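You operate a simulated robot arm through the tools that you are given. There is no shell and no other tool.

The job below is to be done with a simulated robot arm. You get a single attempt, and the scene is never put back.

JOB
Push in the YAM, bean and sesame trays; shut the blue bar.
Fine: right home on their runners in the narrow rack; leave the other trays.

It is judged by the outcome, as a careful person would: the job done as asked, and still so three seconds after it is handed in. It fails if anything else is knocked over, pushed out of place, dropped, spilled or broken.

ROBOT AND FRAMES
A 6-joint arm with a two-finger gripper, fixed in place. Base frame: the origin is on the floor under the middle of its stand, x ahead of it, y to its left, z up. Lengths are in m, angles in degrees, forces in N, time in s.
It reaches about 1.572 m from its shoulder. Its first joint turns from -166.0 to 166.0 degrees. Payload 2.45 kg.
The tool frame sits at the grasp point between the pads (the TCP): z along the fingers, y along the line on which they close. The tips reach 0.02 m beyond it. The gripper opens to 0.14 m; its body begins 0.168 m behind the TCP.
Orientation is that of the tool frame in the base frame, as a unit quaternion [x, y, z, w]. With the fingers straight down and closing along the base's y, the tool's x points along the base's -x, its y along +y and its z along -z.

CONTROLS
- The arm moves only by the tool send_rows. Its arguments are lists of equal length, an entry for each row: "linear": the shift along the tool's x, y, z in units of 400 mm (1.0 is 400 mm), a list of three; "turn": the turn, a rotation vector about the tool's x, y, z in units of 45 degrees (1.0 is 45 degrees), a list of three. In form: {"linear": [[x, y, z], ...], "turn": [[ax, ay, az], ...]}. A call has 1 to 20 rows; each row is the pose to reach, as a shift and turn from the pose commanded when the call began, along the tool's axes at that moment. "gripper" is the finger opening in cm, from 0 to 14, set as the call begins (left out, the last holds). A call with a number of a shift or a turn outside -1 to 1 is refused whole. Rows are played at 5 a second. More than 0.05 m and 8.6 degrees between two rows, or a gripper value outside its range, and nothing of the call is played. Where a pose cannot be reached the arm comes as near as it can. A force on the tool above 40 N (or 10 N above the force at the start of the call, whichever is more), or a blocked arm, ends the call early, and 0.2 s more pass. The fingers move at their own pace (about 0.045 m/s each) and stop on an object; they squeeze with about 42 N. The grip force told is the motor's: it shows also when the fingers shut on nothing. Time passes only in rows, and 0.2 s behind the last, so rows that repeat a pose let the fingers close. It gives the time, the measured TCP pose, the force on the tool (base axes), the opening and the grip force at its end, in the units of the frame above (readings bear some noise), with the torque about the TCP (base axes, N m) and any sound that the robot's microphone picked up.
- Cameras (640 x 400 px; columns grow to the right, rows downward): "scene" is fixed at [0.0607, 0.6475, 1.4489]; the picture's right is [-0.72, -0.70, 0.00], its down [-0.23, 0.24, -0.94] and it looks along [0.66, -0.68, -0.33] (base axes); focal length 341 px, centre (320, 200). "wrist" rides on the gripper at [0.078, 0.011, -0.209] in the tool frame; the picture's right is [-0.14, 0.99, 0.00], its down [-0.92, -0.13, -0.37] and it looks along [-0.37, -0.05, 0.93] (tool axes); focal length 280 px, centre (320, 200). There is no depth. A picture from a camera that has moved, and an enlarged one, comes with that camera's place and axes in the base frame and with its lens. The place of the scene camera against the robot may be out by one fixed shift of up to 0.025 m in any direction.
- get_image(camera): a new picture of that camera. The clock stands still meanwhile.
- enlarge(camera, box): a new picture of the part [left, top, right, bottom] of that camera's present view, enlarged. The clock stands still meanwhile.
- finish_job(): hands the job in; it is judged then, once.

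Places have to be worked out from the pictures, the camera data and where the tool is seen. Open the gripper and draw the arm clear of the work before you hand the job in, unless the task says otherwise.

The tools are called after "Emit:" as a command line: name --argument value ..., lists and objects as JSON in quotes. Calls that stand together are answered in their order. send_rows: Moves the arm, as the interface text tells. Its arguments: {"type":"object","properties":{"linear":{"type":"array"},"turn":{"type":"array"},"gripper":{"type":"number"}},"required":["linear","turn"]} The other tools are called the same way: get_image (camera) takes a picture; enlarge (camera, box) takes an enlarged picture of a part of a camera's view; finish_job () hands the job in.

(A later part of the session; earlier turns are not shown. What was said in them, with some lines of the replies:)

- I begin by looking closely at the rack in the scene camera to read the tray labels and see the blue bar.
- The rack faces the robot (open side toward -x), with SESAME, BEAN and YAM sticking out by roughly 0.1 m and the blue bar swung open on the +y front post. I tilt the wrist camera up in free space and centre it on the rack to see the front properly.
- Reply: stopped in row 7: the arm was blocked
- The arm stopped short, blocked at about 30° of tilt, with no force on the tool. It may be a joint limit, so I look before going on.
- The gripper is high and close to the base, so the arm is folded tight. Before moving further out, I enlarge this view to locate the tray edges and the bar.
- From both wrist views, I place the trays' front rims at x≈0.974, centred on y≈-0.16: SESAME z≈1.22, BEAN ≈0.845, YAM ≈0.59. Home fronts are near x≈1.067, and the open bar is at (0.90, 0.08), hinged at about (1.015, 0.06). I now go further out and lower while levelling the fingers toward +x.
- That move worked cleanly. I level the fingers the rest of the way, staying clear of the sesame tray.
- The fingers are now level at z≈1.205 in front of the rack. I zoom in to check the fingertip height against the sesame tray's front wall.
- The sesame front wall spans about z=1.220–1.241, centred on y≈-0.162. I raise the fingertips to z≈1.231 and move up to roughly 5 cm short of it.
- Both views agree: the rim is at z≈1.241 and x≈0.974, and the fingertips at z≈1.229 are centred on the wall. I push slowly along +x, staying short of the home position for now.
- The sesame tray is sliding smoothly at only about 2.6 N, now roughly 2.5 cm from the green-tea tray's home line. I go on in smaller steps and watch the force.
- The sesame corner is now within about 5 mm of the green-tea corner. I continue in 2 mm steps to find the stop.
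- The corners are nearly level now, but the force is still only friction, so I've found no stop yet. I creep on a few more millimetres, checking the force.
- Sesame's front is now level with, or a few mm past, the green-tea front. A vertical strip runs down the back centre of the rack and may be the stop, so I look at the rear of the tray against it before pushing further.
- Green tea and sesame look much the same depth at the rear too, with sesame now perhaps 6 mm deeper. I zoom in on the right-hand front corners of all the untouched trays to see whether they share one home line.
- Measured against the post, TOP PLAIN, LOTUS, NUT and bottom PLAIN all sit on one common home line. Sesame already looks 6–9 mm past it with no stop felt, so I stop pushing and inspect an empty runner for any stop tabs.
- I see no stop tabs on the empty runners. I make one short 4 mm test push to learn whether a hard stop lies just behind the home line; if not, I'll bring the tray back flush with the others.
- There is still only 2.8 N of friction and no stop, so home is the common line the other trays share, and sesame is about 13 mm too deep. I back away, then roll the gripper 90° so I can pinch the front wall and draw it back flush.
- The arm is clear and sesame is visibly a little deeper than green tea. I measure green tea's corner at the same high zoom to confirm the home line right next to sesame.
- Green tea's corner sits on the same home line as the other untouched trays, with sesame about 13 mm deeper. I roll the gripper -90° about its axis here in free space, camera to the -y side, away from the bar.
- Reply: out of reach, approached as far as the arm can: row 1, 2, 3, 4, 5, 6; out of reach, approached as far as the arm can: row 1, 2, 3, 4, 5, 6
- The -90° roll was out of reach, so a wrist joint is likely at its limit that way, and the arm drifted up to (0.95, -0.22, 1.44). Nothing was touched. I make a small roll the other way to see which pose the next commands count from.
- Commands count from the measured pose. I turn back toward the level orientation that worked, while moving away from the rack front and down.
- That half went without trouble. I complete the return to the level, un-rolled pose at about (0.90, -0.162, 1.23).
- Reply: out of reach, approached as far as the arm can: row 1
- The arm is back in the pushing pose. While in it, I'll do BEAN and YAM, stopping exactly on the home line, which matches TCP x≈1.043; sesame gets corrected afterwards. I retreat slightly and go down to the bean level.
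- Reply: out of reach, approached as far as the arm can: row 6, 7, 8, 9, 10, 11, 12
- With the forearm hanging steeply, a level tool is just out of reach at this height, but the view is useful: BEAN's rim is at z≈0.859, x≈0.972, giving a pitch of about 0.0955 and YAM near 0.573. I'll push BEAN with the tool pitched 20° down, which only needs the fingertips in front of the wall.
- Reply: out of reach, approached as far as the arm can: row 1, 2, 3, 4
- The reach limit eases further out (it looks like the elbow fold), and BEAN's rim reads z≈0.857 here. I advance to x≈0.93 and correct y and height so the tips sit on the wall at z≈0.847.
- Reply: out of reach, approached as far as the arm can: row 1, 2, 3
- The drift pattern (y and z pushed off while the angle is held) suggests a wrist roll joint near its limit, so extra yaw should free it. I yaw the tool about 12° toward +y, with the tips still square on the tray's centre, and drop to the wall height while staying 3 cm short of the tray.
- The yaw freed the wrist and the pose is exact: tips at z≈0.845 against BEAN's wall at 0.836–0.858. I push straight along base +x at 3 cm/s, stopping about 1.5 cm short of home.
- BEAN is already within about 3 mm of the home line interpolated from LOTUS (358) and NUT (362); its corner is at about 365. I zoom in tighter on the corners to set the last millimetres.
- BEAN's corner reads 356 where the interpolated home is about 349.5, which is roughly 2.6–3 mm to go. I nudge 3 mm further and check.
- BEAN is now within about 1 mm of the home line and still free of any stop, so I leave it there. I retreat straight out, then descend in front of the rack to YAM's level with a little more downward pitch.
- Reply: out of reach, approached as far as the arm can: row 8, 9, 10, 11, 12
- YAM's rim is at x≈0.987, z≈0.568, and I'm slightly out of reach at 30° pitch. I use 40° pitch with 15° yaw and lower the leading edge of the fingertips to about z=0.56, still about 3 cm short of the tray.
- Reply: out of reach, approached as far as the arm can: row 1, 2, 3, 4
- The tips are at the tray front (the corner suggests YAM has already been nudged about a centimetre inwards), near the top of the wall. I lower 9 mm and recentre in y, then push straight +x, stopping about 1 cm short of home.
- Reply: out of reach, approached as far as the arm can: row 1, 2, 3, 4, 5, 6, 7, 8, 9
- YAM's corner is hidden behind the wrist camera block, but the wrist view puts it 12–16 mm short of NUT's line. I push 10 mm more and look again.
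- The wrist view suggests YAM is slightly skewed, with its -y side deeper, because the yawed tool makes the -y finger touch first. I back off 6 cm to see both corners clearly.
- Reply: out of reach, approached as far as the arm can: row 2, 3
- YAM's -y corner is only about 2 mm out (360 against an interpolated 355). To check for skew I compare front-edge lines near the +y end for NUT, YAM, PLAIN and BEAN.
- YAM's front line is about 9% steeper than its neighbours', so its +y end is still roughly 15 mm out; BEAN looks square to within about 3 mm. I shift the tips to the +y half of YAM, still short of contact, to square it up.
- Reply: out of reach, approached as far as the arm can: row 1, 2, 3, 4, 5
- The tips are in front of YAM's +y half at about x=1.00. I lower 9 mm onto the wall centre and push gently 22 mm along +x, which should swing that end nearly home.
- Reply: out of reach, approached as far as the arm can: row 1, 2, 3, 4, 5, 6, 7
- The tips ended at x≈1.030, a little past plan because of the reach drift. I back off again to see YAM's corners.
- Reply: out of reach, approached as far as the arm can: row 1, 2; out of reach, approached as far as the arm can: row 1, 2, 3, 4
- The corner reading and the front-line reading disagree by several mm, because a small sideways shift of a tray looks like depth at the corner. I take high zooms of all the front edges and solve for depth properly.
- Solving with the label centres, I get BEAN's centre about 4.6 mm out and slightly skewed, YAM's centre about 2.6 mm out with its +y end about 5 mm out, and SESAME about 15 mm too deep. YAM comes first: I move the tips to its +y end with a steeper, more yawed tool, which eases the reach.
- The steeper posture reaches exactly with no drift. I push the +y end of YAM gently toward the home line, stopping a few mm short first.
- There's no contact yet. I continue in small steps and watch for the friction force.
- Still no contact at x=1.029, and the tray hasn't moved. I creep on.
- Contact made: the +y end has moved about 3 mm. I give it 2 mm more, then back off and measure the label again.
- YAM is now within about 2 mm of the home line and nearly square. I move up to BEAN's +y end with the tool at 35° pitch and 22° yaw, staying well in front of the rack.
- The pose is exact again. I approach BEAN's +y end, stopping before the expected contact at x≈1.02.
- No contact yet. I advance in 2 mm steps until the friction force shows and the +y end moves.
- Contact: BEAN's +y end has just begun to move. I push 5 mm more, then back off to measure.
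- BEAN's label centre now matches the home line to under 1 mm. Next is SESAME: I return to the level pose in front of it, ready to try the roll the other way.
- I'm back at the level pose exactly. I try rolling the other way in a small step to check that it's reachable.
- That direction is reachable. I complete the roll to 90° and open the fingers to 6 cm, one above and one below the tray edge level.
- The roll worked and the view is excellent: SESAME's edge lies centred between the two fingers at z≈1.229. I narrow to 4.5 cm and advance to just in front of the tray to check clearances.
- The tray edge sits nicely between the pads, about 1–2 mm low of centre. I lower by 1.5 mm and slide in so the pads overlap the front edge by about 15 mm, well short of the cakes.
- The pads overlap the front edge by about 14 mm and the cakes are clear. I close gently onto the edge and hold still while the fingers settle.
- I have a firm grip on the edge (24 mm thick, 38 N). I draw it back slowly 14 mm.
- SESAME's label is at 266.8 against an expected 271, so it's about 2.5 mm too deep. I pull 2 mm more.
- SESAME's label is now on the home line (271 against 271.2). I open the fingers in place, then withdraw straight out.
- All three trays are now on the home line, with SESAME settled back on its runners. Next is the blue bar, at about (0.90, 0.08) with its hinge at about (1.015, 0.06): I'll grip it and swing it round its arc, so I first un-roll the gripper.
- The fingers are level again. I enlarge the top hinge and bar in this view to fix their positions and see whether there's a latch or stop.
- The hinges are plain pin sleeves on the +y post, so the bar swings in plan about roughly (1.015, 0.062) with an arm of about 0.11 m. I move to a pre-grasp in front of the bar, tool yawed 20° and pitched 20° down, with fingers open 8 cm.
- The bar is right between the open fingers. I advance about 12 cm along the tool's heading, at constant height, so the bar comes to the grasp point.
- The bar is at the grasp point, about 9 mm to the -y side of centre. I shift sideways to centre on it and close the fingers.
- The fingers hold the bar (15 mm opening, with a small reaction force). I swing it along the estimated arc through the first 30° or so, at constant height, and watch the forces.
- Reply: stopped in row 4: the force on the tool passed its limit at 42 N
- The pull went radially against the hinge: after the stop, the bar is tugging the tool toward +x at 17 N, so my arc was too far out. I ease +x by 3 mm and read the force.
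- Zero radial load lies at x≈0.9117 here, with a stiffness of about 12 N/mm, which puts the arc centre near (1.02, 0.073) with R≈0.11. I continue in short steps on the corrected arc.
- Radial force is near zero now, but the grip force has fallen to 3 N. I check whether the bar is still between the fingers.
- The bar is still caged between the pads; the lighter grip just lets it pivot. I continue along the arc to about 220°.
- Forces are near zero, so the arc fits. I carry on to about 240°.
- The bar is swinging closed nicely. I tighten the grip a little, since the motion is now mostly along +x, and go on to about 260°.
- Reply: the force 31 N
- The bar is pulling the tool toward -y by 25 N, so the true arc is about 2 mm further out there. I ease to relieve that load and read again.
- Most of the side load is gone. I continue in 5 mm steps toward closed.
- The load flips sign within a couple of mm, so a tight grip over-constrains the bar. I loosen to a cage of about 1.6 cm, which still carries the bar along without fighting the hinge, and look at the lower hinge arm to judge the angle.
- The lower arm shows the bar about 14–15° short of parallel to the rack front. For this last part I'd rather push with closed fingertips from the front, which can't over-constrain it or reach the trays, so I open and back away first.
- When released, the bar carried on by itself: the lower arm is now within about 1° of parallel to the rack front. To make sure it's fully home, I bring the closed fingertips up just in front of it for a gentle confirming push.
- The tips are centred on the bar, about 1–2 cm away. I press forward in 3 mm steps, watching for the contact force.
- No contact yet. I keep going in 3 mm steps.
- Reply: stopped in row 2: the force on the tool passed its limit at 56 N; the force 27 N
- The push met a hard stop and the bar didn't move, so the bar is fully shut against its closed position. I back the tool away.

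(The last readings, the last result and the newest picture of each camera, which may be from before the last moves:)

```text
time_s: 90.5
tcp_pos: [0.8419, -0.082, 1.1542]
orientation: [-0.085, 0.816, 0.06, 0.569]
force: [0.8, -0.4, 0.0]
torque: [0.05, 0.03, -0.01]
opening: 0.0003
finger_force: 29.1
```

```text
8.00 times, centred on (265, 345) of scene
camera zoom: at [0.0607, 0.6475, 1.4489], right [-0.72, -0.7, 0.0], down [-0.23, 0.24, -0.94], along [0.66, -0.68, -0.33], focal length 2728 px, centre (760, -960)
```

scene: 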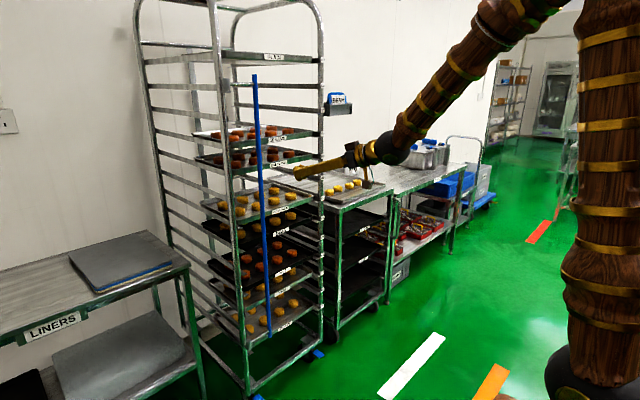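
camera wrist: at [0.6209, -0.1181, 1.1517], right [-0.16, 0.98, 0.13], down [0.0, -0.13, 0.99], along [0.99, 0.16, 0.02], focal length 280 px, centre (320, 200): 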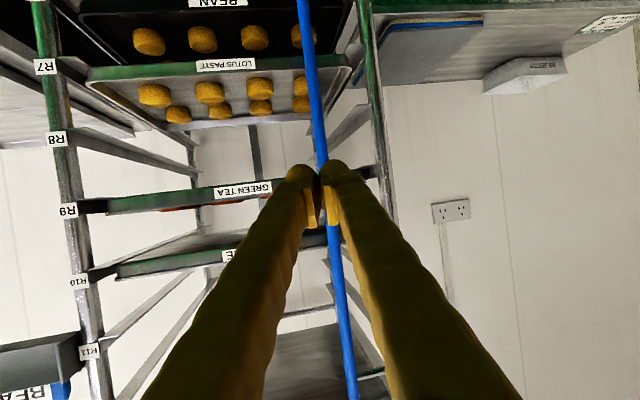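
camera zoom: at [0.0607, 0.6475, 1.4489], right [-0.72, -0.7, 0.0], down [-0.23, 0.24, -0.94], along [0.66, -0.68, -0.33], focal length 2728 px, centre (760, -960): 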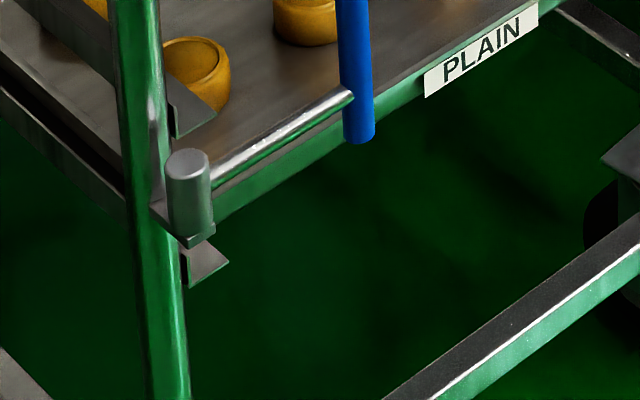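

The bar stays shut. I verify all the tray labels and corners once more, plus the other trays and surroundings.

Emit:
enlarge --camera "scene" --box '[252, 125, 312, 162]'

Emit:
enlarge --camera "scene" --box '[252, 145, 312, 182]'

Emit:
enlarge --camera "scene" --box '[252, 210, 312, 247]'

Emit:
enlarge --camera "scene" --box '[252, 252, 312, 289]'

Emit:
enlarge --camera "scene" --box '[252, 272, 312, 309]'

Emit:
enlarge --camera "scene" --box '[150, 80, 350, 205]'

Emit:
enlarge --camera "scene" --box '[170, 190, 350, 302]'

```text
10.67 times, centred on (282, 144) of scene
camera zoom: at [0.0607, 0.6475, 1.4489], right [-0.72, -0.7, 0.0], down [-0.23, 0.24, -0.94], along [0.66, -0.68, -0.33], focal length 3638 px, centre (725, 803)
```

zoom: 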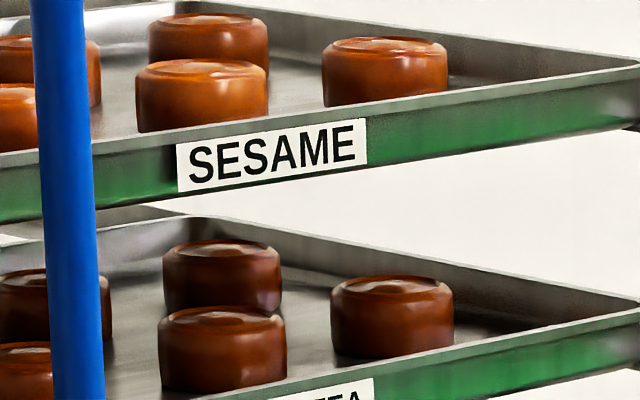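

```text
10.67 times, centred on (282, 164) of scene
camera zoom: at [0.0607, 0.6475, 1.4489], right [-0.72, -0.7, 0.0], down [-0.23, 0.24, -0.94], along [0.66, -0.68, -0.33], focal length 3638 px, centre (725, 589)
```

zoom: 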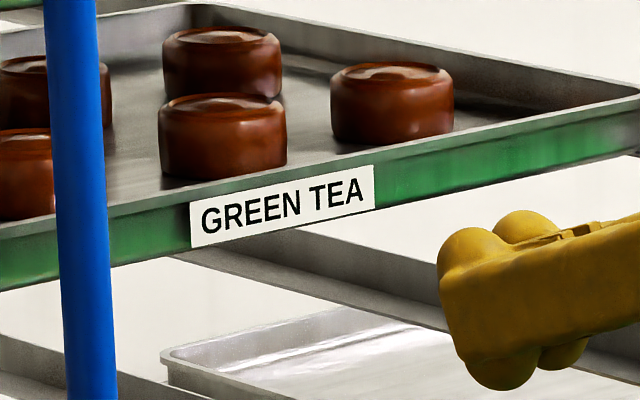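

```text
10.67 times, centred on (282, 228) of scene
camera zoom: at [0.0607, 0.6475, 1.4489], right [-0.72, -0.7, 0.0], down [-0.23, 0.24, -0.94], along [0.66, -0.68, -0.33], focal length 3638 px, centre (725, -104)
```

zoom: 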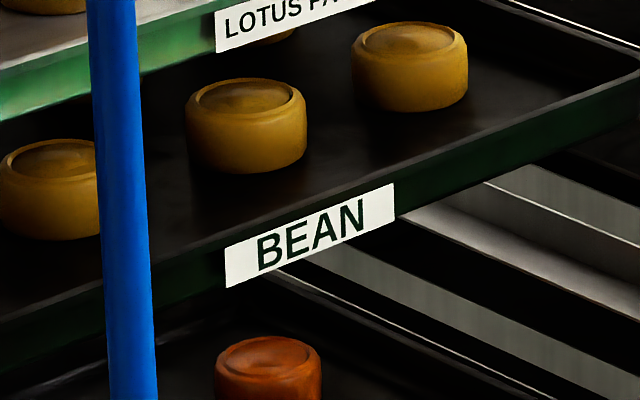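

```text
10.67 times, centred on (282, 270) of scene
camera zoom: at [0.0607, 0.6475, 1.4489], right [-0.72, -0.7, 0.0], down [-0.23, 0.24, -0.94], along [0.66, -0.68, -0.33], focal length 3638 px, centre (725, -552)
```

zoom: 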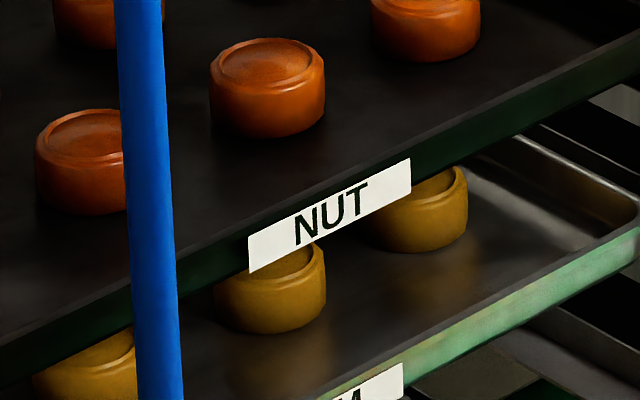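

```text
10.67 times, centred on (282, 290) of scene
camera zoom: at [0.0607, 0.6475, 1.4489], right [-0.72, -0.7, 0.0], down [-0.23, 0.24, -0.94], along [0.66, -0.68, -0.33], focal length 3638 px, centre (725, -765)
```

zoom: 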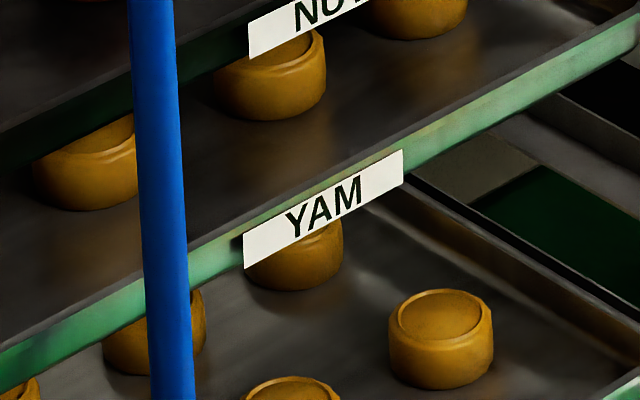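

```text
3.20 times, centred on (250, 142) of scene
camera zoom: at [0.0607, 0.6475, 1.4489], right [-0.72, -0.7, 0.0], down [-0.23, 0.24, -0.94], along [0.66, -0.68, -0.33], focal length 1091 px, centre (544, 384)
```

zoom: 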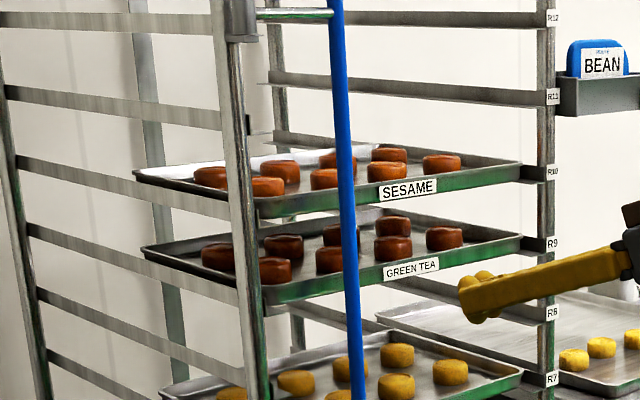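

```text
3.56 times, centred on (260, 246) of scene
camera zoom: at [0.0607, 0.6475, 1.4489], right [-0.72, -0.7, 0.0], down [-0.23, 0.24, -0.94], along [0.66, -0.68, -0.33], focal length 1213 px, centre (533, 36)
```

zoom: 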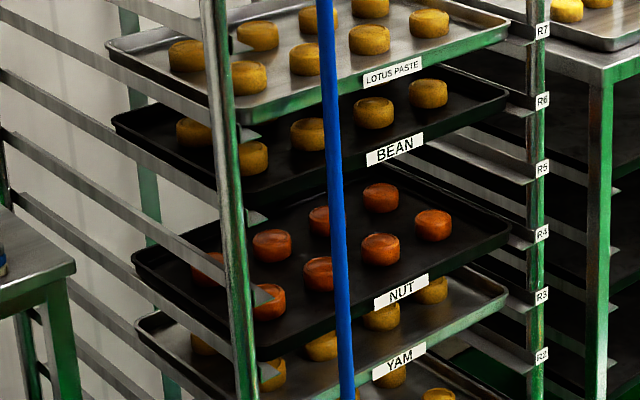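

BEAN and SESAME are within about 1 mm of the home line, YAM within about 3 mm, the untouched trays haven't moved and the bar rests against its stop. I draw the arm well clear and open the gripper.

Emit:
send_rows --linear '[[-0.034, 0.0016, -0.053], [-0.068, 0.0033, -0.106], [-0.102, 0.005, -0.158], [-0.136, 0.0065, -0.211], [-0.136, 0.0065, -0.211], [-0.136, 0.0065, -0.211], [-0.136, 0.0065, -0.211], [-0.136, 0.0065, -0.211]]' --turn '[[0, 0, 0], [0, 0, 0], [0, 0, 0], [0, 0, 0], [0, 0, 0], [0, 0, 0], [0, 0, 0], [0, 0, 0]]' --gripper 10

Emit:
get_image --camera "scene"

Emit:
get_image --camera "wrist"

Emit:
enlarge --camera "scene" --box '[200, 270, 340, 358]'

```text
time_s: 92.3
tcp_pos: [0.7813, -0.0924, 1.2324]
orientation: [-0.085, 0.815, 0.06, 0.571]
force: [0.3, -0.1, -0.5]
torque: [-0.02, 0.0, -0.03]
opening: 0.0999
finger_force: 0.1
```

```text
taken
```

scene: 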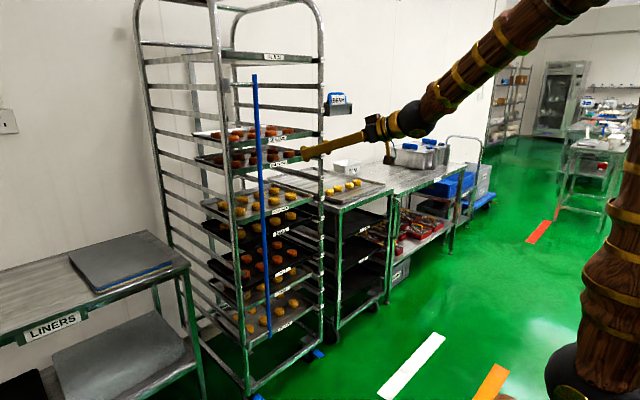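

```text
taken
camera wrist: at [0.5608, -0.1294, 1.2308], right [-0.16, 0.98, 0.13], down [0.0, -0.13, 0.99], along [0.99, 0.16, 0.02], focal length 280 px, centre (320, 200)
```

wrist: 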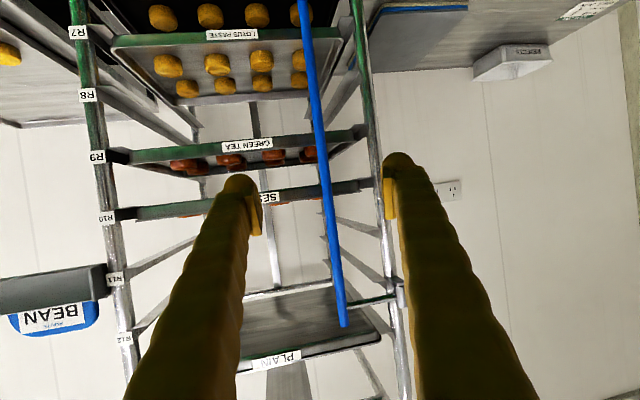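

```text
4.55 times, centred on (270, 314) of scene
camera zoom: at [0.0607, 0.6475, 1.4489], right [-0.72, -0.7, 0.0], down [-0.23, 0.24, -0.94], along [0.66, -0.68, -0.33], focal length 1550 px, centre (547, -318)
```

zoom: 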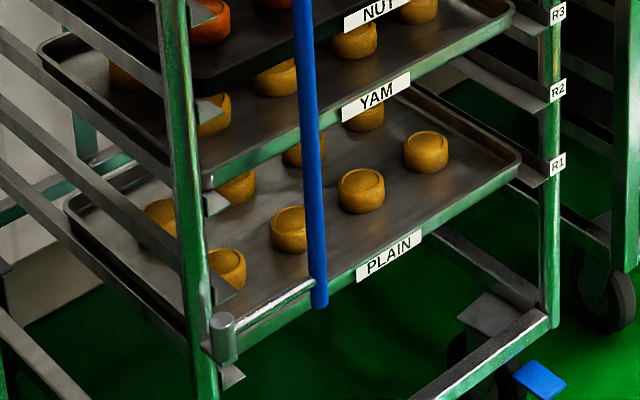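

The bar is shut and steady, all trays line up, and the arm is clear with the gripper open. I hand the job in.

Emit:
finish_job

```text
The job is handed in.
```

The YAM, bean and sesame trays are pushed in level with the other trays, and the blue bar is shut. I've handed the job in, but I haven't been told the verdict.

- **Bean and sesame:** both sit within about 1 mm of the line the untouched trays share. There is no stop on the runners. I first pushed sesame about 15 mm too deep, then gripped its front edge and drew it back level.
- **YAM:** it is in to within about 3 mm, but I nudged it roughly 7 mm sideways (toward the robot's left) on its runners. It was still resting on the runners, so I left it rather than risk moving it again.
- **Blue bar:** it is shut. A firm test push met a hard stop and the bar didn't move.
- **Other trays:** none of them moved, and I saw nothing knocked or spilled.

The arm is clear of the rack with the gripper open.
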